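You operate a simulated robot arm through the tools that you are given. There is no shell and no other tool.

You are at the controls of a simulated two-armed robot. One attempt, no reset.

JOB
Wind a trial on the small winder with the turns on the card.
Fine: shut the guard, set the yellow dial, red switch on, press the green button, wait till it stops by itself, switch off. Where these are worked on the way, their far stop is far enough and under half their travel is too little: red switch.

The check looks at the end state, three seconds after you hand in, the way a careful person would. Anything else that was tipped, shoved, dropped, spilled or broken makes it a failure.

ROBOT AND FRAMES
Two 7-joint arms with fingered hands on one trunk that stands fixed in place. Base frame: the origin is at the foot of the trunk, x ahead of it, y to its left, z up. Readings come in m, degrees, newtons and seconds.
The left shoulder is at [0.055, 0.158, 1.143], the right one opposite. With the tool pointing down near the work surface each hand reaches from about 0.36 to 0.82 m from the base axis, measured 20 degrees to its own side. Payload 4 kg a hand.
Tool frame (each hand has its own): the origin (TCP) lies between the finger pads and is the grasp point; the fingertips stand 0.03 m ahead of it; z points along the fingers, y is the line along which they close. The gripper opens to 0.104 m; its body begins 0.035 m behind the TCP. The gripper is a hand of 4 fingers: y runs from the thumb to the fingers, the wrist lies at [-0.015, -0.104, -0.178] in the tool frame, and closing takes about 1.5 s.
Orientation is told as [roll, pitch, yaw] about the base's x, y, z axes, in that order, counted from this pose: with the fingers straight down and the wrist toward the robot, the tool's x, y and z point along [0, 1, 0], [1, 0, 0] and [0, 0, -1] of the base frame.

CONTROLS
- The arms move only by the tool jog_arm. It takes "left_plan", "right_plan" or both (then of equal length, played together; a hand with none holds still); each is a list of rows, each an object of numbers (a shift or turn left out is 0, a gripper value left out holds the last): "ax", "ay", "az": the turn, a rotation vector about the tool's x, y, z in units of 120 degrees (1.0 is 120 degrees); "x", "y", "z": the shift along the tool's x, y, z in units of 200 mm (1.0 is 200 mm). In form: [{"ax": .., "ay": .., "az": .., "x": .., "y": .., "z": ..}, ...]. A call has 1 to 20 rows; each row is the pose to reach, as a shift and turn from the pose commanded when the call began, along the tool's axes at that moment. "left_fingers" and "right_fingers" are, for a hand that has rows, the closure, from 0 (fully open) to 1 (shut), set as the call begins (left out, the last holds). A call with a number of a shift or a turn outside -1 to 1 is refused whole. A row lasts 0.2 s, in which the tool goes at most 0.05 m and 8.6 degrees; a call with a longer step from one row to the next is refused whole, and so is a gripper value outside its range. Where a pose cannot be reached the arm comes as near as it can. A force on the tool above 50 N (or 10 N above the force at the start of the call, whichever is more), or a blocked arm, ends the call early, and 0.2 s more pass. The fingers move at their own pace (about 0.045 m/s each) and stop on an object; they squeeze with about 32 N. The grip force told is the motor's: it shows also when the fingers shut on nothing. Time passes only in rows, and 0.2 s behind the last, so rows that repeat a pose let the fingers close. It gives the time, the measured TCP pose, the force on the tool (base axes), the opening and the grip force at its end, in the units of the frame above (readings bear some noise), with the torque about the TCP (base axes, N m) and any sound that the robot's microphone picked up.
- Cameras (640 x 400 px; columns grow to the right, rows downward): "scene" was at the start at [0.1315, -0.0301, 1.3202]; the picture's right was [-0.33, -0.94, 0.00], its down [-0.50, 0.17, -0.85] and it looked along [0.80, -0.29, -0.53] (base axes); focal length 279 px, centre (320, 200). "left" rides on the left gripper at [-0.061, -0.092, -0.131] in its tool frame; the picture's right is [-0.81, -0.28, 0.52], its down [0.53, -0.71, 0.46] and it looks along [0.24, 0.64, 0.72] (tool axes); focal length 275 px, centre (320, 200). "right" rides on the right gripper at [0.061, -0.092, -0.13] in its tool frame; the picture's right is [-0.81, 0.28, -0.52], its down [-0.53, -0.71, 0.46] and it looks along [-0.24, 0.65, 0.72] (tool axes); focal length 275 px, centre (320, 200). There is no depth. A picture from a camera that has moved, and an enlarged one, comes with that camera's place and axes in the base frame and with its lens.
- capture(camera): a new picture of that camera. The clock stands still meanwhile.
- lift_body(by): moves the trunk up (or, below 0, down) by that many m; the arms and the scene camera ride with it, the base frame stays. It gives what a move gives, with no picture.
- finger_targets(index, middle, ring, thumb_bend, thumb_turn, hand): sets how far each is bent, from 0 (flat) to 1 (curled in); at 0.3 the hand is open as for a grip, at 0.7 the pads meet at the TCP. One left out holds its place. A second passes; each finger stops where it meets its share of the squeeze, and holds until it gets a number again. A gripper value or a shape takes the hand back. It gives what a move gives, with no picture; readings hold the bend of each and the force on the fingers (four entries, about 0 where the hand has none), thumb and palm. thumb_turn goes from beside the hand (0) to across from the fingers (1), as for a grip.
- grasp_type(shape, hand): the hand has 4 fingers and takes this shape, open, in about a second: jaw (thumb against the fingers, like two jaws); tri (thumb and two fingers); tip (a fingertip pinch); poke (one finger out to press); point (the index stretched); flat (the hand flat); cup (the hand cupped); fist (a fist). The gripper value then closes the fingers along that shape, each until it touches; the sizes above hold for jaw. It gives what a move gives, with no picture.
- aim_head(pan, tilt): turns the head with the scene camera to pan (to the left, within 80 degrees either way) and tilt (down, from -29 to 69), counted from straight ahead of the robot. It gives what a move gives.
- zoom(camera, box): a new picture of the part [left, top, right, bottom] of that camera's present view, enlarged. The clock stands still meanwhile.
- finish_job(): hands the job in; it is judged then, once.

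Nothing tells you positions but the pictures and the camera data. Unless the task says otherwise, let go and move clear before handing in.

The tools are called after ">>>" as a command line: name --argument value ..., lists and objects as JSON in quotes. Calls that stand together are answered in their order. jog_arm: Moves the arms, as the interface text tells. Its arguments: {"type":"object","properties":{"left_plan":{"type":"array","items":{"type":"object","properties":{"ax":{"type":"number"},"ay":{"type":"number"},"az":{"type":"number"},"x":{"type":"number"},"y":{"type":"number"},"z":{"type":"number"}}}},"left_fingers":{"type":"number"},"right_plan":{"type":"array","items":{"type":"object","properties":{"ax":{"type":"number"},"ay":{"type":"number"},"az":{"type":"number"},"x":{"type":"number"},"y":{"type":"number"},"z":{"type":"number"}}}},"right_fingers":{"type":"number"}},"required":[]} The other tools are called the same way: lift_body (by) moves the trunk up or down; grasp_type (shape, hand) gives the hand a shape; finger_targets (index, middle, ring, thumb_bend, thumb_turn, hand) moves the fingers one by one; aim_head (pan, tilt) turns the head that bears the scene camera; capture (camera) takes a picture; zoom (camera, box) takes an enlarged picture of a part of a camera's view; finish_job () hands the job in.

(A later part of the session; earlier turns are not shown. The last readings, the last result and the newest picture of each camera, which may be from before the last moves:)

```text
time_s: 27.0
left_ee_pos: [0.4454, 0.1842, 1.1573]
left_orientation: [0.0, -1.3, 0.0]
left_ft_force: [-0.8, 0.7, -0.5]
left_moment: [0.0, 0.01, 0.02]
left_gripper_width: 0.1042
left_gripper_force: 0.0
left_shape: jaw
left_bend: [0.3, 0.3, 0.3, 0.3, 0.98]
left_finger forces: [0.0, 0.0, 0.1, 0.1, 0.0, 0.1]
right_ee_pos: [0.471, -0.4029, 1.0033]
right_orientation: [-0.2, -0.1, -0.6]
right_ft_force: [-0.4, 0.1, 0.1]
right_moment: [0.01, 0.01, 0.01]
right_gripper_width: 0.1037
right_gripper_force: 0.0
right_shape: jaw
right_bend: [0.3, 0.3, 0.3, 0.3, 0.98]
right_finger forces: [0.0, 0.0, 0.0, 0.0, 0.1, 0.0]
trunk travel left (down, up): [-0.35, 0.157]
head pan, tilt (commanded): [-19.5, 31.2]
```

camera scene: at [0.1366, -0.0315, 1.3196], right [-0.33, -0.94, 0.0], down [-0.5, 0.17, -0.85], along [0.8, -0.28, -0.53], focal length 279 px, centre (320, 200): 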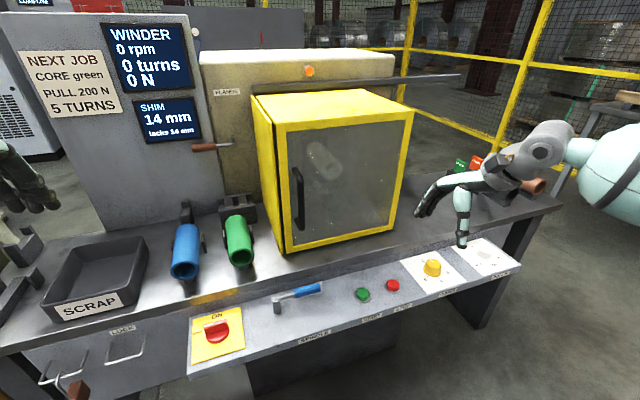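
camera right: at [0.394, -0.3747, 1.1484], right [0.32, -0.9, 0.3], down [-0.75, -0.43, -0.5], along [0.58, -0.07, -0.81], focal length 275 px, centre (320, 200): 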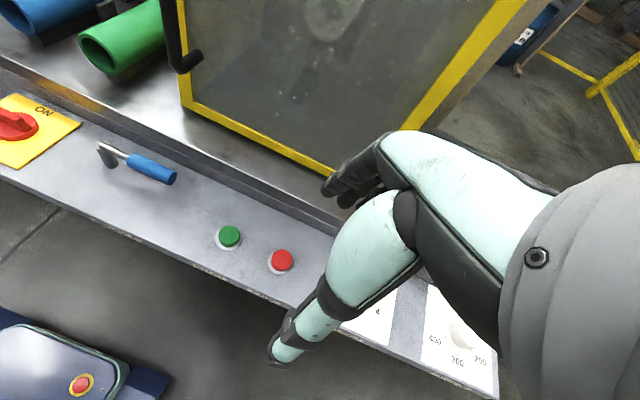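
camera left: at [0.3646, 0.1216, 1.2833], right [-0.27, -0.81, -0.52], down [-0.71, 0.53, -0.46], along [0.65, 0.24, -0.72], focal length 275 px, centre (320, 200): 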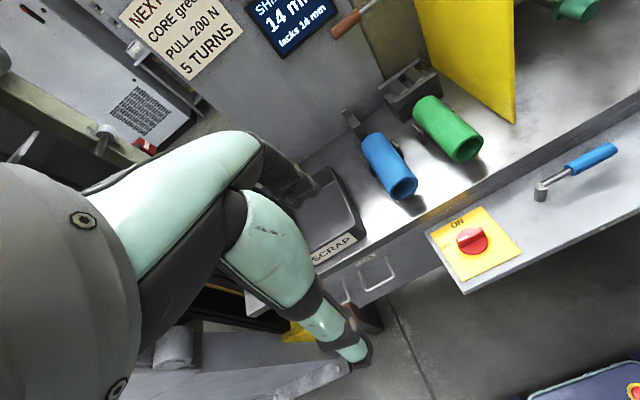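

The right hand now points straight down. I'll move it above the dial while yawing +45°, which leaves room to turn clockwise.

>>> jog_arm --right_plan '[{"az": -0.0625, "x": -0.1025, "y": 0.0767, "z": 0.1108}, {"az": -0.125, "x": -0.205, "y": 0.1533, "z": 0.2217}, {"az": -0.1875, "x": -0.3075, "y": 0.23, "z": 0.3325}, {"az": -0.25, "x": -0.41, "y": 0.3067, "z": 0.4433}, {"az": -0.3125, "x": -0.5125, "y": 0.3833, "z": 0.5542}, {"az": -0.375, "x": -0.615, "y": 0.46, "z": 0.665}, {"az": -0.375, "x": -0.615, "y": 0.46, "z": 0.665}]'

>>> capture --camera "scene"

>>> capture --camera "right"

```text
time_s: 28.6
left_ee_pos: [0.4443, 0.1846, 1.1589]
left_orientation: [0.0, -1.4, 0.0]
left_ft_force: [-0.5, 0.6, 1.3]
left_moment: [0.0, 0.01, 0.0]
left_gripper_width: 0.1042
left_gripper_force: 0.0
left_shape: jaw
left_bend: [0.3, 0.3, 0.3, 0.3, 0.98]
left_finger forces: [0.0, 0.0, 0.0, 0.0, 0.1, 0.0]
right_ee_pos: [0.5593, -0.529, 0.8721]
right_orientation: [0.0, 0.1, 44.6]
right_ft_force: [-0.4, -1.1, 0.3]
right_moment: [-0.02, 0.02, -0.01]
right_gripper_width: 0.1037
right_gripper_force: 0.0
right_shape: jaw
right_bend: [0.3, 0.3, 0.3, 0.3, 0.98]
right_finger forces: [0.1, 0.0, 0.0, 0.0, 0.0, 0.1]
trunk travel left (down, up): [-0.35, 0.157]
head pan, tilt (commanded): [-19.5, 31.2]
```

```text
taken
camera scene: at [0.1307, -0.0297, 1.3204], right [-0.33, -0.94, 0.0], down [-0.5, 0.17, -0.85], along [0.8, -0.29, -0.53], focal length 279 px, centre (320, 200)
```

scene: 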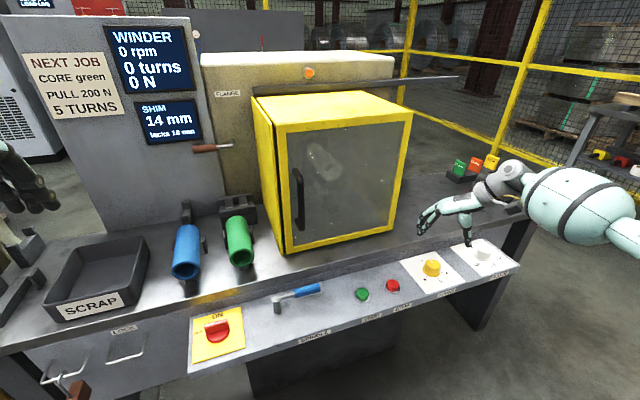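

```text
taken
camera right: at [0.4517, -0.5482, 1.0022], right [0.76, -0.38, 0.52], down [-0.13, -0.88, -0.45], along [0.63, 0.28, -0.72], focal length 275 px, centre (320, 200)
```

right: 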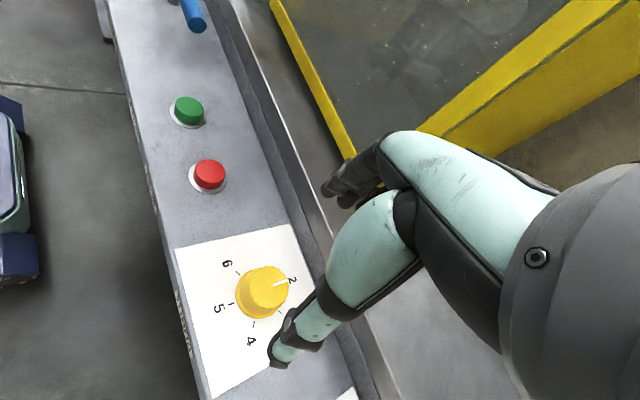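

>>> zoom --camera "right" --box '[200, 230, 328, 310]'

>>> zoom --camera "scene" --box '[400, 180, 528, 300]'

```text
5.00 times, centred on (264, 270) of right
camera zoom: at [0.4517, -0.5482, 1.0022], right [0.76, -0.38, 0.52], down [-0.13, -0.88, -0.45], along [0.63, 0.28, -0.72], focal length 1376 px, centre (600, -150)
```

zoom: 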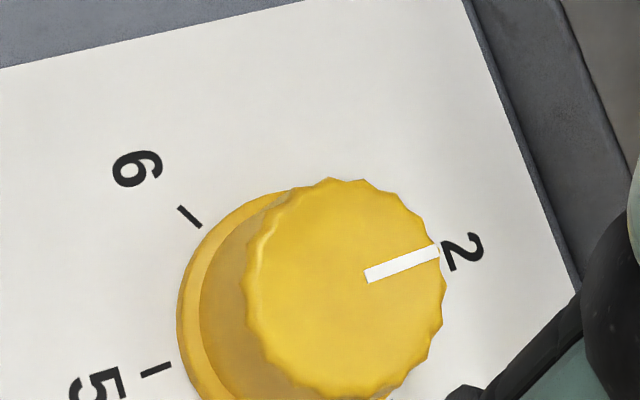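

```text
3.33 times, centred on (464, 240) of scene
camera zoom: at [0.1307, -0.0297, 1.3204], right [-0.33, -0.94, 0.0], down [-0.5, 0.17, -0.85], along [0.8, -0.29, -0.53], focal length 929 px, centre (-160, 67)
```

zoom: 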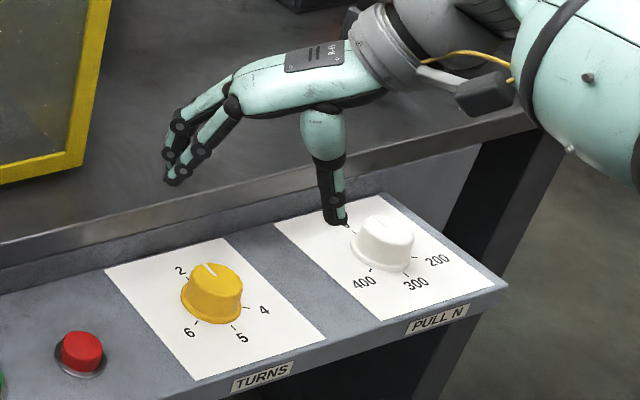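

The dial centre works out to about (0.566, -0.529), top diameter about 38 mm. I'll try the three-point ("tri") shape here in the air and look at it.

>>> grasp_type --hand "right" --shape "tri"

>>> capture --camera "right"

>>> zoom --camera "scene" --box '[400, 180, 528, 260]'

```text
time_s: 29.5
left_ee_pos: [0.4456, 0.1842, 1.159]
left_orientation: [0.1, -1.3, 0.0]
left_ft_force: [-0.3, 0.9, 0.4]
left_moment: [0.01, 0.0, 0.01]
left_gripper_width: 0.1041
left_gripper_force: 0.1
left_shape: jaw
left_bend: [0.3, 0.3, 0.3, 0.3, 0.98]
left_finger forces: [0.1, 0.0, 0.0, 0.0, 0.1, 0.1]
right_ee_pos: [0.561, -0.5285, 0.8725]
right_orientation: [0.0, 0.1, 44.4]
right_ft_force: [0.1, -1.1, -0.3]
right_moment: [-0.02, 0.01, 0.03]
right_gripper_width: 0.1039
right_gripper_force: 0.0
right_shape: tri
right_bend: [0.3, 0.3, 0.99, 0.3, 0.98]
right_finger forces: [0.0, 0.0, 0.0, 0.0, 0.1, 0.0]
trunk travel left (down, up): [-0.35, 0.157]
head pan, tilt (commanded): [-19.5, 31.2]
```

```text
taken
camera right: at [0.4528, -0.5484, 1.0019], right [0.76, -0.38, 0.52], down [-0.14, -0.88, -0.45], along [0.63, 0.28, -0.73], focal length 275 px, centre (320, 200)
```

right: 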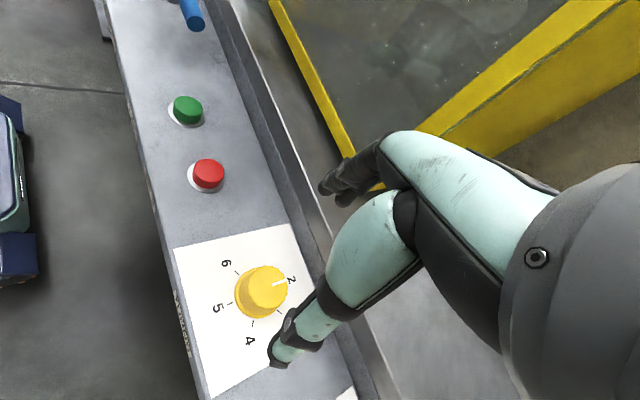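

```text
5.00 times, centred on (464, 220) of scene
camera zoom: at [0.132, -0.0301, 1.3202], right [-0.33, -0.94, 0.0], down [-0.5, 0.17, -0.85], along [0.8, -0.29, -0.53], focal length 1394 px, centre (-400, 100)
```

zoom: 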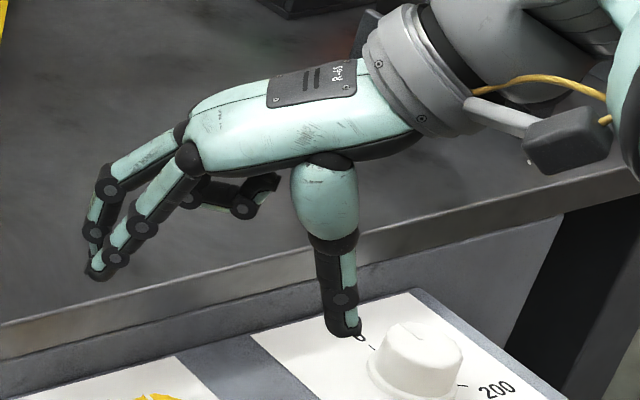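

The tri shape uses index and middle and curls the ring finger. The jaw shape is centred on the TCP, so I'll go back to it, pre-close to about 60 mm, and look again before descending on the dial.

>>> grasp_type --hand "right" --shape "jaw"

>>> jog_arm --right_plan '[{"x": -0.017, "y": 0.018, "z": 0.1}, {"x": -0.017, "y": 0.018, "z": 0.2}, {"x": -0.017, "y": 0.018, "z": 0.25}, {"x": -0.017, "y": 0.018, "z": 0.25}]' --right_fingers 0.4

>>> capture --camera "right"

>>> zoom --camera "scene" --box '[390, 200, 518, 280]'

```text
time_s: 30.4
left_ee_pos: [0.4454, 0.183, 1.1592]
left_orientation: [0.0, -1.4, 0.0]
left_ft_force: [0.2, 0.4, -0.1]
left_moment: [0.0, 0.0, 0.0]
left_gripper_width: 0.104
left_gripper_force: 0.1
left_shape: jaw
left_bend: [0.3, 0.3, 0.3, 0.3, 0.98]
left_finger forces: [0.1, 0.0, 0.0, 0.0, 0.0, 0.0]
right_ee_pos: [0.5611, -0.5294, 0.8721]
right_orientation: [-0.2, 0.1, 44.4]
right_ft_force: [-0.9, 0.0, -0.2]
right_moment: [-0.03, 0.01, 0.0]
right_gripper_width: 0.104
right_gripper_force: 0.0
right_shape: jaw
right_bend: [0.3, 0.3, 0.3, 0.3, 0.98]
right_finger forces: [0.0, 0.0, 0.0, 0.0, 0.0, 0.1]
trunk travel left (down, up): [-0.35, 0.157]
head pan, tilt (commanded): [-19.5, 31.2]
```

```text
time_s: 31.4
left_ee_pos: [0.4453, 0.1847, 1.1588]
left_orientation: [0.0, -1.2, -0.1]
left_ft_force: [0.1, 0.2, 0.2]
left_moment: [0.0, -0.03, 0.01]
left_gripper_width: 0.1042
left_gripper_force: 0.1
left_shape: jaw
left_bend: [0.3, 0.3, 0.3, 0.3, 0.98]
left_finger forces: [0.0, 0.1, 0.0, 0.1, 0.0, 0.0]
right_ee_pos: [0.5658, -0.5285, 0.8201]
right_orientation: [-0.2, 0.1, 44.6]
right_ft_force: [0.2, 0.0, 0.5]
right_moment: [-0.03, 0.0, 0.0]
right_gripper_width: 0.0628
right_gripper_force: 0.1
right_shape: jaw
right_bend: [0.29, 0.4, 0.37, 0.64, 1.0]
right_finger forces: [0.0, 0.0, 0.1, 0.0, 0.0, 0.0]
trunk travel left (down, up): [-0.35, 0.157]
head pan, tilt (commanded): [-19.5, 31.2]
```

```text
taken
camera right: at [0.4591, -0.5485, 0.9507], right [0.76, -0.38, 0.52], down [-0.14, -0.88, -0.45], along [0.63, 0.28, -0.73], focal length 275 px, centre (320, 200)
```

right: 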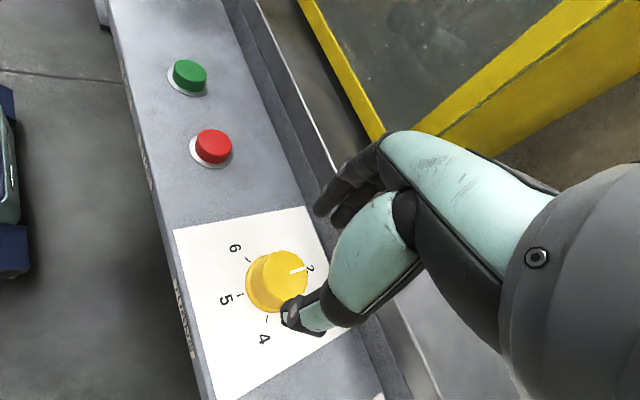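

```text
5.00 times, centred on (454, 240) of scene
camera zoom: at [0.1319, -0.0301, 1.3202], right [-0.33, -0.94, 0.0], down [-0.5, 0.17, -0.85], along [0.8, -0.29, -0.53], focal length 1394 px, centre (-350, 0)
```

zoom: 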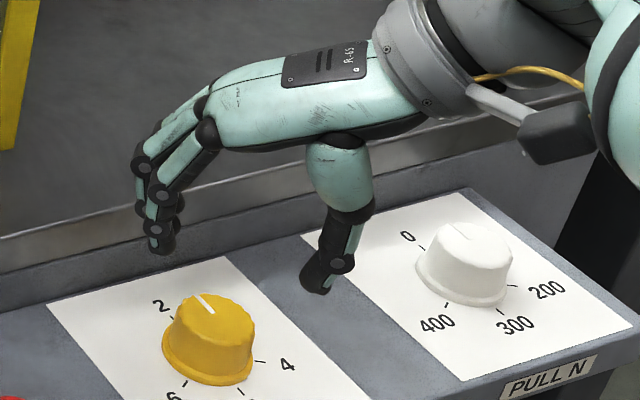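

>>> zoom --camera "right" --box '[224, 190, 384, 330]'

```text
2.86 times, centred on (304, 260) of right
camera zoom: at [0.4591, -0.5485, 0.9507], right [0.76, -0.38, 0.52], down [-0.14, -0.88, -0.45], along [0.63, 0.28, -0.73], focal length 786 px, centre (366, 29)
```

zoom: 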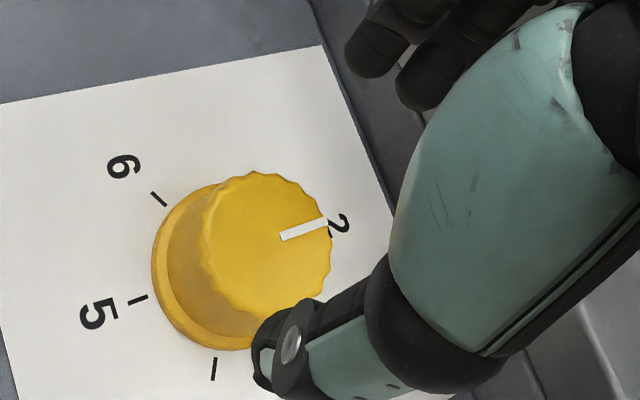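

The dial centre is within 2 mm of the hand axis. I'll descend in steps.

>>> jog_arm --right_plan '[{"z": 0.06}, {"z": 0.12}, {"z": 0.18}, {"z": 0.225}, {"z": 0.225}]'

>>> zoom --camera "scene" --box '[390, 210, 518, 290]'

>>> capture --camera "right"

```text
time_s: 32.6
left_ee_pos: [0.4445, 0.1839, 1.1589]
left_orientation: [-0.1, -1.3, 0.0]
left_ft_force: [0.5, 0.0, 0.3]
left_moment: [-0.04, 0.0, -0.01]
left_gripper_width: 0.1038
left_gripper_force: 0.0
left_shape: jaw
left_bend: [0.3, 0.3, 0.3, 0.3, 0.98]
left_finger forces: [0.0, 0.1, 0.0, 0.0, 0.0, 0.1]
right_ee_pos: [0.567, -0.5269, 0.7757]
right_orientation: [-0.1, 0.1, 44.4]
right_ft_force: [0.6, 0.7, 0.1]
right_moment: [0.01, 0.02, 0.0]
right_gripper_width: 0.0628
right_gripper_force: 0.0
right_shape: jaw
right_bend: [0.29, 0.4, 0.37, 0.64, 1.0]
right_finger forces: [0.1, 0.0, 0.0, 0.1, 0.0, 0.0]
trunk travel left (down, up): [-0.35, 0.157]
head pan, tilt (commanded): [-19.5, 31.2]
```

```text
5.00 times, centred on (454, 250) of scene
camera zoom: at [0.1316, -0.03, 1.3202], right [-0.33, -0.94, 0.0], down [-0.5, 0.17, -0.85], along [0.8, -0.29, -0.53], focal length 1394 px, centre (-350, -50)
```

zoom: 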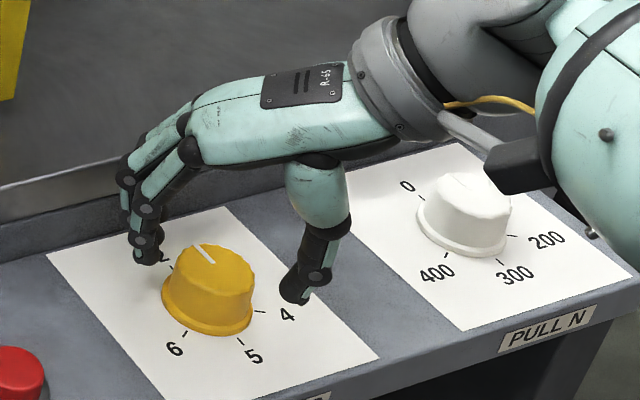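

```text
taken
camera right: at [0.4586, -0.5483, 0.9058], right [0.76, -0.38, 0.52], down [-0.13, -0.88, -0.45], along [0.63, 0.28, -0.73], focal length 275 px, centre (320, 200)
```

right: 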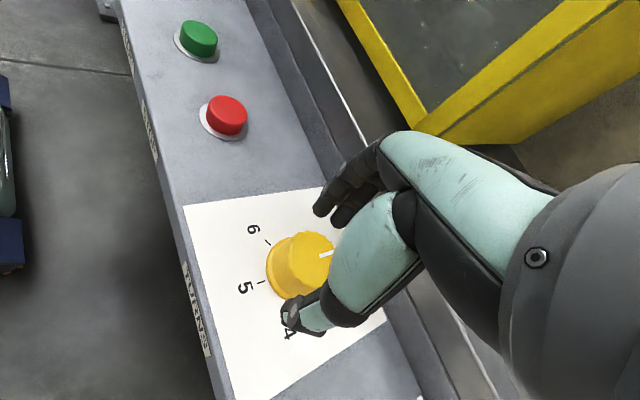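

The fingers and thumb are on either side of the dial. I'll go down another 15 mm and close.

>>> jog_arm --right_plan '[{"z": 0.04}, {"z": 0.075}, {"z": 0.075}]'

>>> jog_arm --right_plan '[{"z": 0}, {"z": 0}, {"z": 0}, {"z": 0}, {"z": 0}]' --right_fingers 1.0

>>> zoom --camera "scene" --box '[390, 210, 518, 290]'

>>> capture --camera "right"

```text
time_s: 33.4
left_ee_pos: [0.4455, 0.1842, 1.159]
left_orientation: [-0.1, -1.3, 0.0]
left_ft_force: [0.5, -0.2, 0.5]
left_moment: [0.0, -0.01, -0.03]
left_gripper_width: 0.1038
left_gripper_force: 0.1
left_shape: jaw
left_bend: [0.3, 0.3, 0.3, 0.3, 0.98]
left_finger forces: [0.1, 0.0, 0.0, 0.0, 0.0, 0.0]
right_ee_pos: [0.5674, -0.5283, 0.7597]
right_orientation: [-0.2, 0.2, 44.6]
right_ft_force: [-0.1, 0.4, -0.3]
right_moment: [0.01, -0.02, 0.02]
right_gripper_width: 0.0629
right_gripper_force: 0.0
right_shape: jaw
right_bend: [0.29, 0.4, 0.37, 0.64, 1.0]
right_finger forces: [0.1, 0.1, 0.0, 0.0, 0.0, 0.0]
trunk travel left (down, up): [-0.35, 0.157]
head pan, tilt (commanded): [-19.5, 31.2]
```

```text
time_s: 34.6
left_ee_pos: [0.4447, 0.1826, 1.1593]
left_orientation: [0.1, -1.4, 0.0]
left_ft_force: [0.8, -0.1, -0.4]
left_moment: [0.0, -0.01, -0.01]
left_gripper_width: 0.104
left_gripper_force: 0.1
left_shape: jaw
left_bend: [0.3, 0.3, 0.3, 0.3, 0.98]
left_finger forces: [0.0, 0.0, 0.1, 0.0, 0.1, 0.0]
right_ee_pos: [0.5675, -0.5279, 0.7599]
right_orientation: [-0.1, 0.1, 44.4]
right_ft_force: [-3.7, 0.5, -1.0]
right_moment: [0.02, 0.08, 0.05]
right_gripper_width: 0.0347
right_gripper_force: 31.9
right_shape: jaw
right_bend: [0.74, 0.52, 0.56, 0.74, 1.0]
right_finger forces: [15.3, 9.2, 0.1, 0.0, 27.6, 0.0]
trunk travel left (down, up): [-0.35, 0.157]
head pan, tilt (commanded): [-19.5, 31.2]
```

```text
5.00 times, centred on (454, 250) of scene
camera zoom: at [0.1312, -0.0303, 1.3203], right [-0.33, -0.94, 0.0], down [-0.5, 0.17, -0.85], along [0.8, -0.29, -0.53], focal length 1394 px, centre (-350, -50)
```

zoom: 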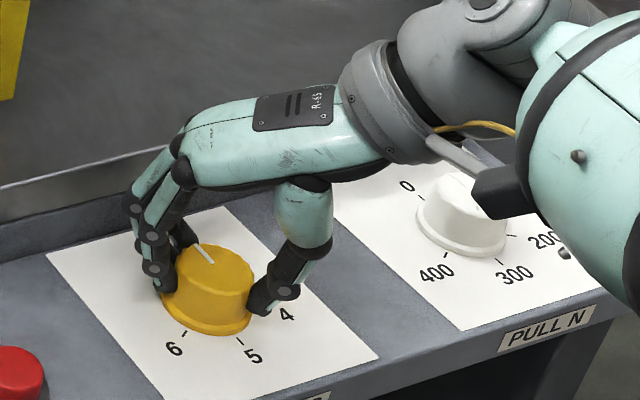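

```text
taken
camera right: at [0.4592, -0.5486, 0.8903], right [0.76, -0.38, 0.52], down [-0.13, -0.88, -0.45], along [0.63, 0.28, -0.73], focal length 275 px, centre (320, 200)
```

right: 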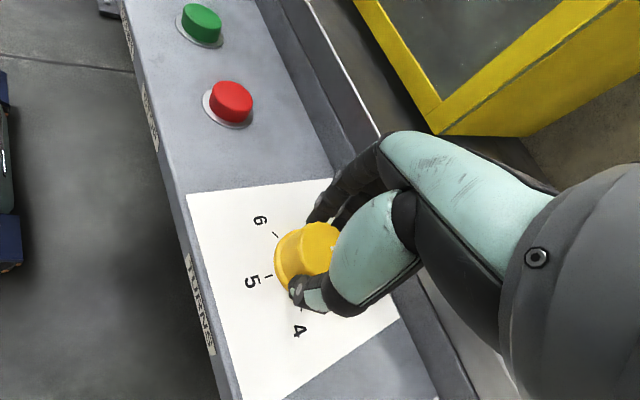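

The dial is gripped (35 mm, 32 N). I'll turn clockwise 45° first to see whether the knob follows.

>>> jog_arm --right_plan '[{"az": 0.0625}, {"az": 0.125}, {"az": 0.1875}, {"az": 0.25}, {"az": 0.3125}, {"az": 0.375}]'

>>> zoom --camera "scene" --box '[390, 210, 518, 290]'

>>> capture --camera "right"

```text
time_s: 36.0
left_ee_pos: [0.446, 0.1834, 1.1587]
left_orientation: [0.1, -1.3, 0.0]
left_ft_force: [0.8, 0.1, -0.3]
left_moment: [-0.02, -0.03, -0.01]
left_gripper_width: 0.1039
left_gripper_force: 0.1
left_shape: jaw
left_bend: [0.3, 0.3, 0.3, 0.3, 0.98]
left_finger forces: [0.1, 0.0, 0.0, 0.1, 0.1, 0.1]
right_ee_pos: [0.5678, -0.5281, 0.7605]
right_orientation: [-0.2, -0.1, -0.5]
right_ft_force: [2.2, 5.1, -4.6]
right_moment: [0.09, -0.08, 0.02]
right_gripper_width: 0.0338
right_gripper_force: 32.3
right_shape: jaw
right_bend: [0.74, 0.52, 0.56, 0.74, 1.0]
right_finger forces: [18.4, 10.7, 0.0, 0.1, 26.1, 0.1]
trunk travel left (down, up): [-0.35, 0.157]
head pan, tilt (commanded): [-19.5, 31.2]
```

```text
5.00 times, centred on (454, 250) of scene
camera zoom: at [0.1327, -0.03, 1.3201], right [-0.33, -0.94, 0.0], down [-0.5, 0.17, -0.85], along [0.8, -0.29, -0.53], focal length 1394 px, centre (-350, -50)
```

zoom: 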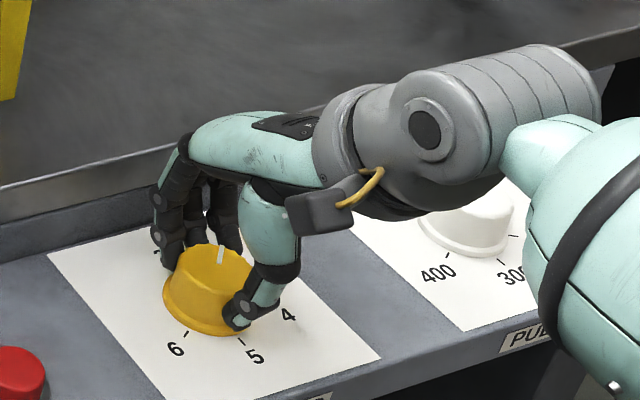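

```text
taken
camera right: at [0.4772, -0.4644, 0.8904], right [0.27, -0.81, 0.52], down [-0.72, -0.53, -0.45], along [0.64, -0.25, -0.72], focal length 275 px, centre (320, 200)
```

right: 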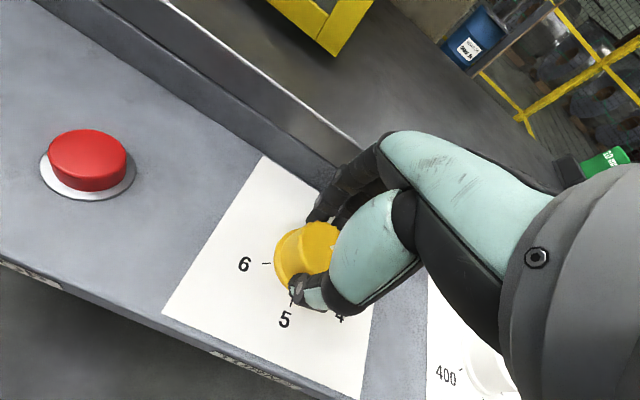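

The knob follows the hand, with the pointer now about 45° clockwise. I'll continue another 45°.

>>> jog_arm --right_plan '[{"az": 0.0625}, {"az": 0.125}, {"az": 0.1875}, {"az": 0.25}, {"az": 0.3125}, {"az": 0.375}]'

>>> zoom --camera "scene" --box '[390, 190, 550, 290]'

>>> capture --camera "scene"

```text
time_s: 37.4
left_ee_pos: [0.4473, 0.1852, 1.1589]
left_orientation: [0.0, -1.2, 0.0]
left_ft_force: [-0.7, 0.8, 0.2]
left_moment: [-0.01, -0.01, -0.02]
left_gripper_width: 0.1038
left_gripper_force: 0.0
left_shape: jaw
left_bend: [0.3, 0.3, 0.3, 0.3, 0.98]
left_finger forces: [0.0, 0.0, 0.1, 0.0, 0.1, 0.1]
right_ee_pos: [0.569, -0.5269, 0.7608]
right_orientation: [0.0, -0.3, -45.5]
right_ft_force: [9.0, 3.9, 0.3]
right_moment: [0.0, -0.26, 0.04]
right_gripper_width: 0.0343
right_gripper_force: 31.8
right_shape: jaw
right_bend: [0.74, 0.52, 0.56, 0.75, 0.99]
right_finger forces: [20.4, 9.8, 0.1, 0.0, 27.1, 0.0]
trunk travel left (down, up): [-0.35, 0.157]
head pan, tilt (commanded): [-19.5, 31.2]
```

```text
4.00 times, centred on (470, 240) of scene
camera zoom: at [0.1334, -0.0294, 1.3201], right [-0.33, -0.94, 0.01], down [-0.5, 0.17, -0.85], along [0.8, -0.29, -0.53], focal length 1115 px, centre (-280, 40)
```

zoom: 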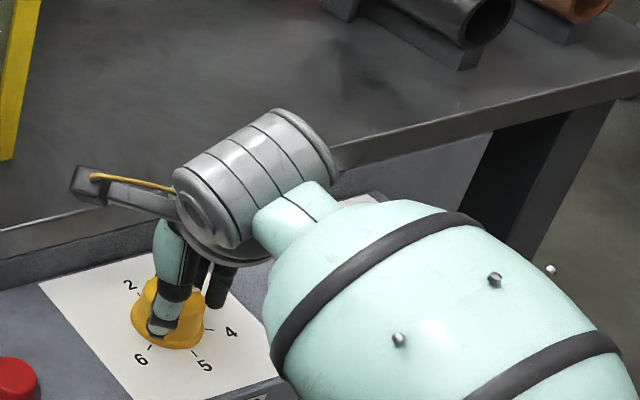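

```text
taken
camera scene: at [0.1334, -0.0294, 1.3201], right [-0.33, -0.94, 0.01], down [-0.5, 0.17, -0.85], along [0.8, -0.29, -0.53], focal length 279 px, centre (320, 200)
```

scene: 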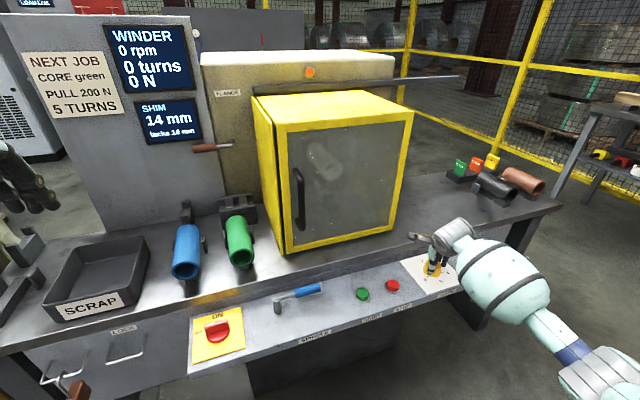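

About 90° is done. I'll release, lift, turn back to +45°, and check the pointer.

>>> jog_arm --right_plan '[{"z": 0}, {"z": 0}, {"z": 0}, {"z": 0}]' --right_fingers 0.4

>>> jog_arm --right_plan '[{"z": -0.1}, {"z": -0.2}, {"z": -0.3}, {"z": -0.4}, {"z": -0.4, "az": -0.0625}, {"z": -0.4, "az": -0.125}, {"z": -0.4, "az": -0.1875}, {"z": -0.4, "az": -0.25}, {"z": -0.4, "az": -0.3125}, {"z": -0.4, "az": -0.375}, {"z": -0.4, "az": -0.4375}, {"z": -0.4, "az": -0.5}, {"z": -0.4, "az": -0.5625}, {"z": -0.4, "az": -0.625}, {"z": -0.4, "az": -0.6875}, {"z": -0.4, "az": -0.75}, {"z": -0.4, "az": -0.75}]'

>>> capture --camera "right"

>>> zoom --camera "scene" --box '[390, 210, 518, 290]'

```text
time_s: 38.4
left_ee_pos: [0.4466, 0.1832, 1.1594]
left_orientation: [0.0, -1.3, 0.0]
left_ft_force: [0.6, 0.7, -0.4]
left_moment: [0.03, -0.03, -0.01]
left_gripper_width: 0.1035
left_gripper_force: 0.1
left_shape: jaw
left_bend: [0.3, 0.3, 0.3, 0.3, 0.98]
left_finger forces: [0.0, 0.0, 0.1, 0.1, 0.0, 0.0]
right_ee_pos: [0.5673, -0.5285, 0.7613]
right_orientation: [-0.1, -0.1, -45.5]
right_ft_force: [0.5, 0.2, -0.4]
right_moment: [0.0, 0.01, 0.03]
right_gripper_width: 0.0619
right_gripper_force: 0.0
right_shape: jaw
right_bend: [0.29, 0.41, 0.37, 0.65, 1.0]
right_finger forces: [0.0, 0.0, 0.0, 0.1, 0.1, 0.0]
trunk travel left (down, up): [-0.35, 0.157]
head pan, tilt (commanded): [-19.5, 31.2]
```

```text
time_s: 42.0
left_ee_pos: [0.4455, 0.1837, 1.1593]
left_orientation: [0.0, -1.4, 0.0]
left_ft_force: [0.1, 0.2, 0.4]
left_moment: [-0.01, -0.02, 0.0]
left_gripper_width: 0.1041
left_gripper_force: 0.0
left_shape: jaw
left_bend: [0.3, 0.3, 0.3, 0.3, 0.98]
left_finger forces: [0.0, 0.0, 0.0, 0.0, 0.1, 0.0]
right_ee_pos: [0.5658, -0.5285, 0.8419]
right_orientation: [-0.2, 0.1, 44.6]
right_ft_force: [0.1, -0.6, 0.0]
right_moment: [0.02, 0.01, 0.0]
right_gripper_width: 0.0617
right_gripper_force: 0.2
right_shape: jaw
right_bend: [0.29, 0.41, 0.37, 0.65, 1.0]
right_finger forces: [0.0, 0.0, 0.0, 0.0, 0.0, 0.0]
trunk travel left (down, up): [-0.35, 0.157]
head pan, tilt (commanded): [-19.5, 31.2]
```

```text
taken
camera right: at [0.4584, -0.5485, 0.9712], right [0.76, -0.38, 0.52], down [-0.13, -0.88, -0.45], along [0.63, 0.28, -0.72], focal length 275 px, centre (320, 200)
```

right: 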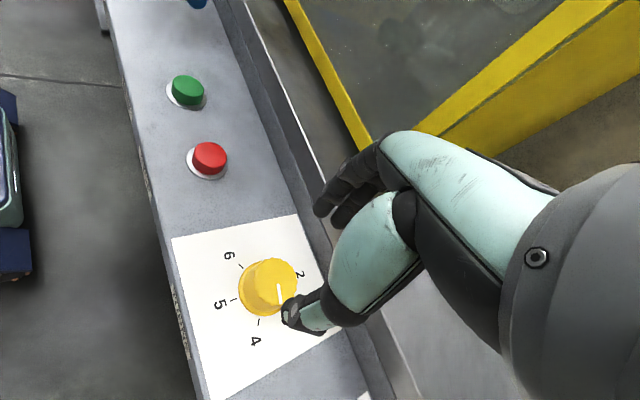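

```text
5.00 times, centred on (454, 250) of scene
camera zoom: at [0.1314, -0.0302, 1.3202], right [-0.33, -0.94, 0.0], down [-0.5, 0.17, -0.85], along [0.8, -0.29, -0.53], focal length 1394 px, centre (-350, -50)
```

zoom: 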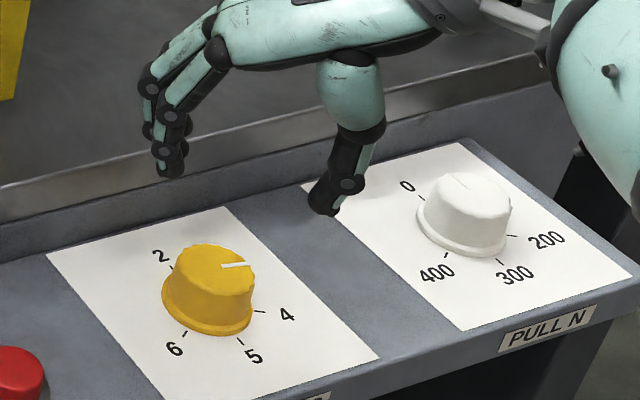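

>>> zoom --camera "right" --box '[200, 240, 328, 340]'

```text
4.00 times, centred on (264, 290) of right
camera zoom: at [0.4584, -0.5485, 0.9712], right [0.76, -0.38, 0.52], down [-0.13, -0.88, -0.45], along [0.63, 0.28, -0.72], focal length 1101 px, centre (544, -160)
```

zoom: 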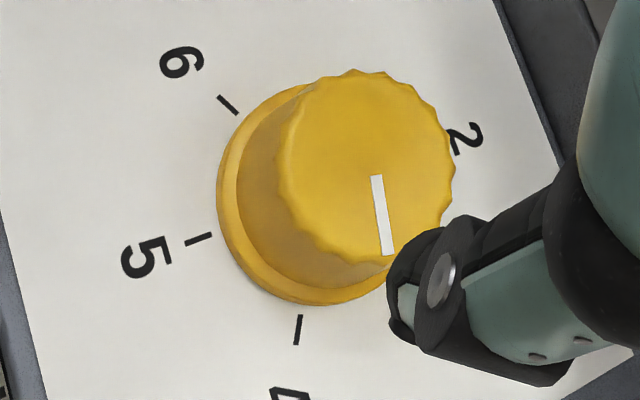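

The pointer measures about 103° (5 is at 180°), so about 77° remains. I'll descend again and grip.

>>> jog_arm --right_plan '[{"z": 0.1}, {"z": 0.2}, {"z": 0.28}, {"z": 0.34}, {"z": 0.4}, {"z": 0.4}]'

>>> jog_arm --right_plan '[{"z": 0}, {"z": 0}, {"z": 0}, {"z": 0}, {"z": 0}]' --right_fingers 1.0

>>> zoom --camera "scene" --box '[410, 240, 474, 280]'

```text
time_s: 43.4
left_ee_pos: [0.4454, 0.1836, 1.1597]
left_orientation: [0.0, -1.3, -0.1]
left_ft_force: [-0.1, 0.3, 0.4]
left_moment: [-0.02, 0.03, -0.01]
left_gripper_width: 0.1039
left_gripper_force: 0.1
left_shape: jaw
left_bend: [0.3, 0.3, 0.3, 0.3, 0.98]
left_finger forces: [0.1, 0.0, 0.0, 0.0, 0.0, 0.0]
right_ee_pos: [0.5674, -0.5298, 0.7615]
right_orientation: [-0.2, 0.1, 44.5]
right_ft_force: [0.4, 0.5, 0.7]
right_moment: [0.0, 0.02, 0.01]
right_gripper_width: 0.062
right_gripper_force: 0.0
right_shape: jaw
right_bend: [0.29, 0.41, 0.37, 0.65, 1.0]
right_finger forces: [0.0, 0.0, 0.0, 0.1, 0.0, 0.1]
trunk travel left (down, up): [-0.35, 0.157]
head pan, tilt (commanded): [-19.5, 31.2]
```

```text
time_s: 44.6
left_ee_pos: [0.4454, 0.1834, 1.1601]
left_orientation: [0.0, -1.4, -0.1]
left_ft_force: [0.4, 0.0, -0.2]
left_moment: [0.01, -0.01, 0.01]
left_gripper_width: 0.104
left_gripper_force: 0.1
left_shape: jaw
left_bend: [0.3, 0.3, 0.3, 0.3, 0.98]
left_finger forces: [0.1, 0.0, 0.0, 0.0, 0.1, 0.0]
right_ee_pos: [0.5663, -0.53, 0.761]
right_orientation: [-0.2, 0.2, 44.5]
right_ft_force: [-3.7, -0.3, -0.9]
right_moment: [0.04, 0.06, -0.02]
right_gripper_width: 0.0349
right_gripper_force: 32.0
right_shape: jaw
right_bend: [0.74, 0.51, 0.55, 0.74, 1.0]
right_finger forces: [16.1, 9.1, 0.0, 0.0, 27.8, 0.0]
trunk travel left (down, up): [-0.35, 0.157]
head pan, tilt (commanded): [-19.5, 31.2]
```

```text
10.00 times, centred on (442, 260) of scene
camera zoom: at [0.1313, -0.0303, 1.3203], right [-0.33, -0.94, 0.0], down [-0.5, 0.17, -0.85], along [0.8, -0.29, -0.53], focal length 2788 px, centre (-900, -400)
```

zoom: 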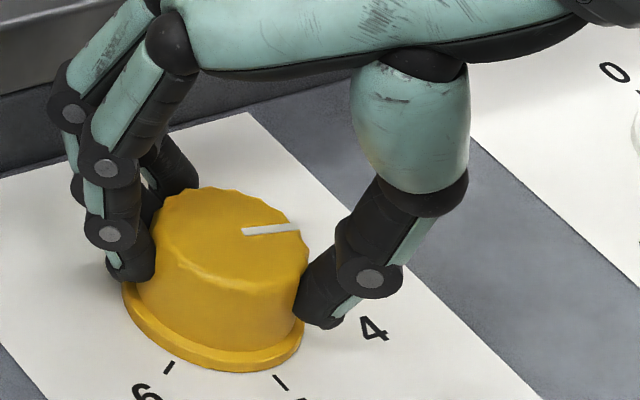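

Gripping didn't turn it: the pointer still measures about 101–103°. I'll turn 70° now and check while holding.

>>> jog_arm --right_plan '[{"az": 0.0648}, {"az": 0.1296}, {"az": 0.1944}, {"az": 0.2593}, {"az": 0.3241}, {"az": 0.3889}, {"az": 0.4537}, {"az": 0.5185}, {"az": 0.5833}, {"az": 0.5833}]'

>>> zoom --camera "scene" --box '[410, 240, 474, 280]'

>>> capture --camera "right"

```text
time_s: 46.8
left_ee_pos: [0.4465, 0.1839, 1.1581]
left_orientation: [0.1, -1.2, 0.0]
left_ft_force: [0.0, 0.2, 0.9]
left_moment: [-0.03, -0.01, 0.02]
left_gripper_width: 0.1038
left_gripper_force: 0.0
left_shape: jaw
left_bend: [0.3, 0.3, 0.3, 0.3, 0.98]
left_finger forces: [0.0, 0.0, 0.0, 0.0, 0.0, 0.1]
right_ee_pos: [0.5679, -0.5285, 0.7614]
right_orientation: [0.0, -0.2, -25.6]
right_ft_force: [6.3, 4.5, -0.1]
right_moment: [0.03, -0.21, 0.02]
right_gripper_width: 0.0344
right_gripper_force: 32.1
right_shape: jaw
right_bend: [0.74, 0.51, 0.55, 0.75, 1.0]
right_finger forces: [19.9, 10.8, 0.0, 0.1, 26.6, 0.0]
trunk travel left (down, up): [-0.35, 0.157]
head pan, tilt (commanded): [-19.5, 31.2]
```

```text
10.00 times, centred on (442, 260) of scene
camera zoom: at [0.1325, -0.0296, 1.3202], right [-0.33, -0.94, 0.01], down [-0.5, 0.17, -0.85], along [0.8, -0.29, -0.53], focal length 2788 px, centre (-900, -400)
```

zoom: 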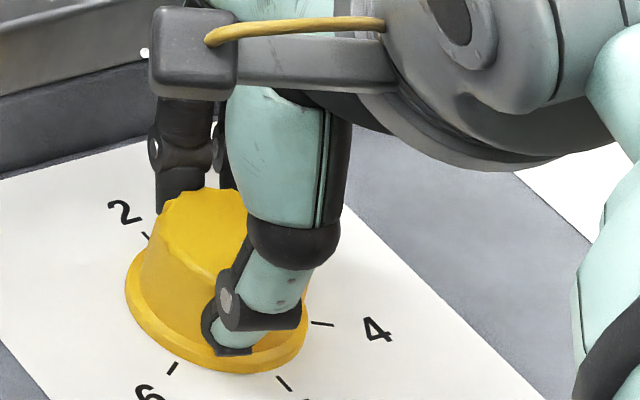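

```text
taken
camera right: at [0.5113, -0.432, 0.8909], right [-0.1, -0.85, 0.52], down [-0.87, -0.17, -0.46], along [0.48, -0.5, -0.72], focal length 275 px, centre (320, 200)
```

right: 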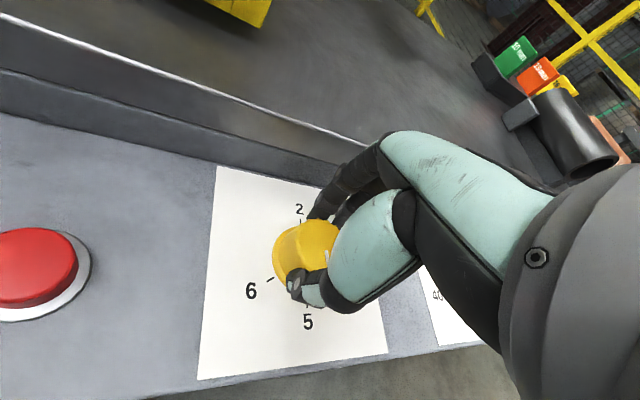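

The pointer is hidden by the thumb. I'll release and lift to read it.

>>> jog_arm --right_plan '[{"z": 0}, {"z": 0}, {"z": 0}, {"z": 0}]' --right_fingers 0.4

>>> jog_arm --right_plan '[{"z": -0.1}, {"z": -0.2}, {"z": -0.3}, {"z": -0.4}, {"z": -0.4, "az": -0.0625}, {"z": -0.4, "az": -0.125}, {"z": -0.4, "az": -0.1875}, {"z": -0.4, "az": -0.25}, {"z": -0.4, "az": -0.3125}, {"z": -0.4, "az": -0.375}, {"z": -0.4, "az": -0.4375}, {"z": -0.4, "az": -0.5}, {"z": -0.4, "az": -0.5833}, {"z": -0.4, "az": -0.5833}]'

>>> zoom --camera "scene" --box '[410, 240, 474, 280]'

>>> zoom --camera "right" --box '[200, 240, 328, 340]'

```text
time_s: 47.8
left_ee_pos: [0.4459, 0.1853, 1.1589]
left_orientation: [0.0, -1.3, 0.1]
left_ft_force: [0.2, -0.4, -0.1]
left_moment: [-0.02, 0.03, 0.01]
left_gripper_width: 0.104
left_gripper_force: 0.1
left_shape: jaw
left_bend: [0.3, 0.3, 0.3, 0.3, 0.98]
left_finger forces: [0.0, 0.1, 0.0, 0.0, 0.0, 0.0]
right_ee_pos: [0.5662, -0.5278, 0.7612]
right_orientation: [-0.2, -0.3, -25.6]
right_ft_force: [0.7, 0.4, -1.2]
right_moment: [0.0, -0.05, -0.01]
right_gripper_width: 0.062
right_gripper_force: 0.1
right_shape: jaw
right_bend: [0.29, 0.41, 0.37, 0.65, 1.0]
right_finger forces: [0.0, 0.0, 0.1, 0.0, 0.0, 0.0]
trunk travel left (down, up): [-0.35, 0.157]
head pan, tilt (commanded): [-19.5, 31.2]
```

```text
refused: row 13 steps farther than a row can; nothing moved
```

```text
10.00 times, centred on (442, 260) of scene
camera zoom: at [0.1315, -0.0303, 1.3202], right [-0.33, -0.94, 0.0], down [-0.5, 0.17, -0.85], along [0.8, -0.29, -0.53], focal length 2788 px, centre (-900, -400)
```

zoom: 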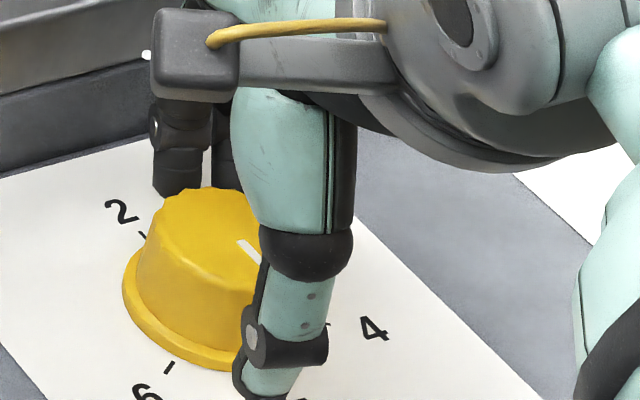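

```text
4.00 times, centred on (264, 290) of right
camera zoom: at [0.5102, -0.4329, 0.8907], right [-0.1, -0.85, 0.52], down [-0.87, -0.17, -0.46], along [0.48, -0.5, -0.72], focal length 1101 px, centre (544, -160)
```

zoom: 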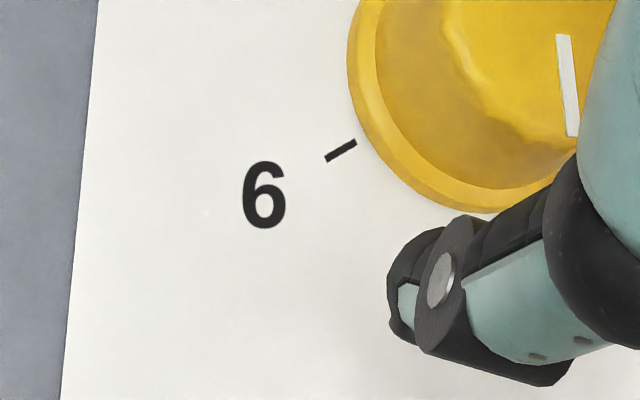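

The last lift call was refused because one step was too large, so nothing moved. I'll lift now, turning back in smaller steps, then read the pointer.

>>> jog_arm --right_plan '[{"z": -0.1}, {"z": -0.2}, {"z": -0.3}, {"z": -0.4}, {"z": -0.4, "az": -0.0648}, {"z": -0.4, "az": -0.1296}, {"z": -0.4, "az": -0.1944}, {"z": -0.4, "az": -0.2593}, {"z": -0.4, "az": -0.3241}, {"z": -0.4, "az": -0.3889}, {"z": -0.4, "az": -0.4537}, {"z": -0.4, "az": -0.5185}, {"z": -0.4, "az": -0.5833}, {"z": -0.4, "az": -0.5833}]'

>>> zoom --camera "scene" --box '[410, 240, 474, 280]'

>>> zoom --camera "right" --box '[200, 240, 328, 340]'

```text
time_s: 50.8
left_ee_pos: [0.4448, 0.1845, 1.1588]
left_orientation: [0.0, -1.3, -0.1]
left_ft_force: [-0.5, 0.5, 0.0]
left_moment: [-0.01, -0.01, 0.0]
left_gripper_width: 0.1041
left_gripper_force: 0.1
left_shape: jaw
left_bend: [0.3, 0.3, 0.3, 0.3, 0.98]
left_finger forces: [0.0, 0.0, 0.0, 0.0, 0.1, 0.0]
right_ee_pos: [0.5667, -0.5277, 0.8417]
right_orientation: [-0.2, 0.1, 44.6]
right_ft_force: [0.4, -0.6, 0.3]
right_moment: [-0.02, 0.0, -0.03]
right_gripper_width: 0.062
right_gripper_force: 0.1
right_shape: jaw
right_bend: [0.29, 0.41, 0.37, 0.65, 1.0]
right_finger forces: [0.1, 0.1, 0.0, 0.0, 0.0, 0.0]
trunk travel left (down, up): [-0.35, 0.157]
head pan, tilt (commanded): [-19.5, 31.2]
```

```text
10.00 times, centred on (442, 260) of scene
camera zoom: at [0.1314, -0.0301, 1.3203], right [-0.33, -0.94, 0.0], down [-0.5, 0.17, -0.85], along [0.8, -0.29, -0.53], focal length 2788 px, centre (-900, -400)
```

zoom: 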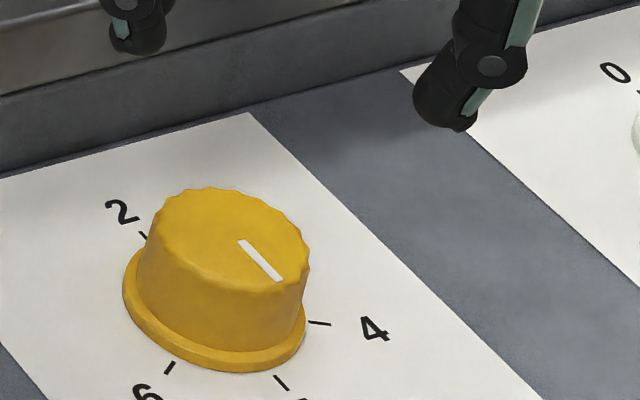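

```text
4.00 times, centred on (264, 290) of right
camera zoom: at [0.4591, -0.548, 0.9715], right [0.76, -0.38, 0.52], down [-0.13, -0.88, -0.45], along [0.63, 0.28, -0.73], focal length 1101 px, centre (544, -160)
```

zoom: 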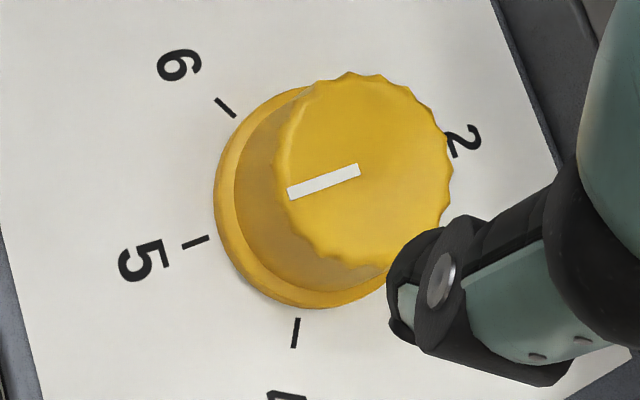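

The pointer now reads 180° within about 2°, so it is on 5. Next is the red switch with the left hand. I'll bring the left hand above it and lift the right hand a little.

>>> jog_arm --left_plan '[{"x": -0.0921, "y": 0.0871, "z": 0.1286}, {"x": -0.1843, "y": 0.1743, "z": 0.2571}, {"x": -0.2764, "y": 0.2614, "z": 0.3857}, {"x": -0.3686, "y": 0.3486, "z": 0.5143}, {"x": -0.4607, "y": 0.4357, "z": 0.6429}, {"x": -0.5529, "y": 0.5229, "z": 0.7714}, {"x": -0.645, "y": 0.61, "z": 0.9}, {"x": -0.645, "y": 0.61, "z": 0.9}]' --right_plan '[{"z": -0.05}, {"z": -0.1}, {"z": -0.15}, {"z": -0.2}, {"z": -0.25}, {"z": -0.3}, {"z": -0.3}, {"z": -0.3}]'

>>> capture --camera "left"

>>> capture --camera "scene"

```text
time_s: 52.6
left_ee_pos: [0.5702, 0.0551, 0.9814]
left_orientation: [0.0, -1.3, 0.0]
left_ft_force: [-0.6, 0.0, -0.5]
left_moment: [-0.02, -0.01, 0.0]
left_gripper_width: 0.1037
left_gripper_force: 0.1
left_shape: jaw
left_bend: [0.3, 0.3, 0.3, 0.3, 0.98]
left_finger forces: [0.1, 0.0, 0.0, 0.1, 0.0, 0.0]
right_ee_pos: [0.5664, -0.5283, 0.9016]
right_orientation: [-0.4, 0.1, 44.5]
right_ft_force: [-0.1, 0.0, 0.4]
right_moment: [0.0, 0.0, -0.02]
right_gripper_width: 0.0619
right_gripper_force: 0.2
right_shape: jaw
right_bend: [0.29, 0.41, 0.37, 0.65, 1.0]
right_finger forces: [0.1, 0.0, 0.0, 0.0, 0.1, 0.0]
trunk travel left (down, up): [-0.35, 0.157]
head pan, tilt (commanded): [-19.5, 31.2]
```

```text
taken
camera left: at [0.4756, -0.0078, 1.1089], right [-0.26, -0.81, -0.52], down [-0.7, 0.53, -0.47], along [0.66, 0.24, -0.71], focal length 275 px, centre (320, 200)
```

left: 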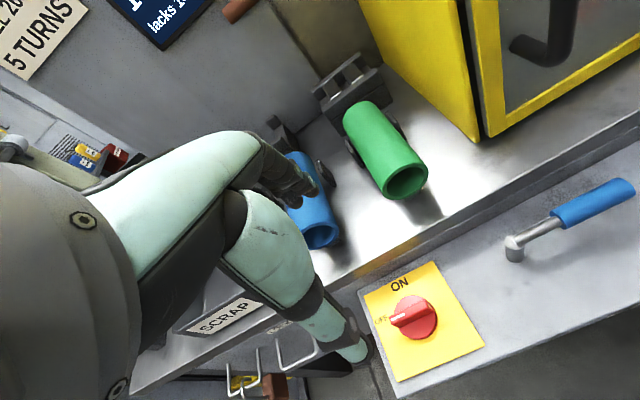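

```text
taken
camera scene: at [0.1314, -0.0296, 1.3203], right [-0.33, -0.94, 0.0], down [-0.5, 0.17, -0.85], along [0.8, -0.29, -0.53], focal length 279 px, centre (320, 200)
```

scene: 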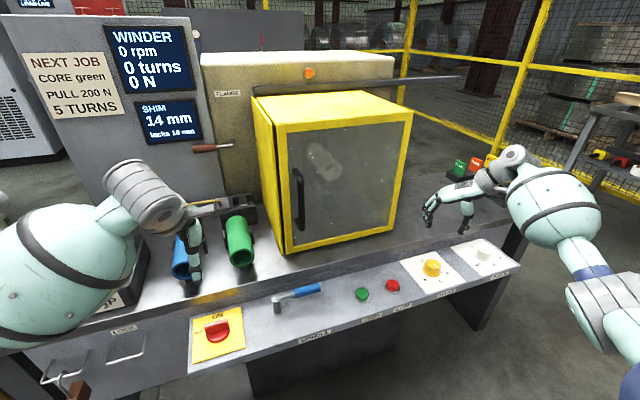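

>>> zoom --camera "left" --box '[350, 250, 510, 390]'

>>> zoom --camera "scene" --box '[180, 300, 260, 370]'

```text
2.86 times, centred on (430, 320) of left
camera zoom: at [0.4756, -0.0078, 1.1089], right [-0.26, -0.81, -0.52], down [-0.7, 0.53, -0.47], along [0.66, 0.24, -0.71], focal length 786 px, centre (6, -143)
```

zoom: 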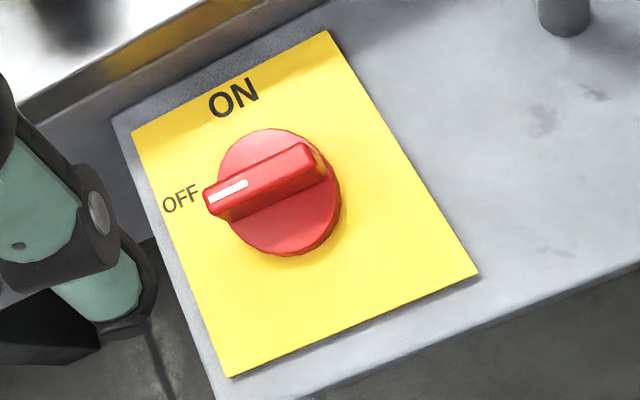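

```text
5.71 times, centred on (220, 335) of scene
camera zoom: at [0.1314, -0.0296, 1.3203], right [-0.33, -0.94, 0.0], down [-0.5, 0.17, -0.85], along [0.8, -0.29, -0.53], focal length 1593 px, centre (891, -571)
```

zoom: 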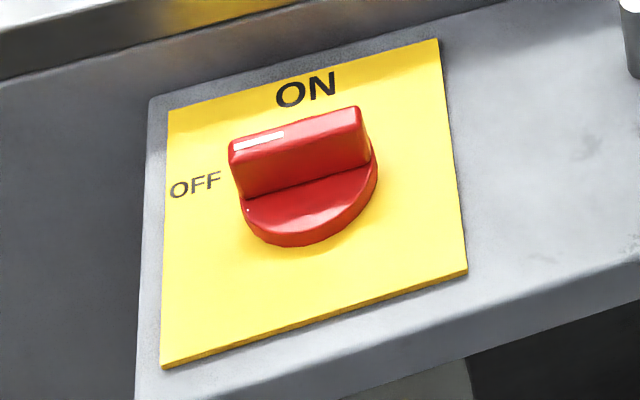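

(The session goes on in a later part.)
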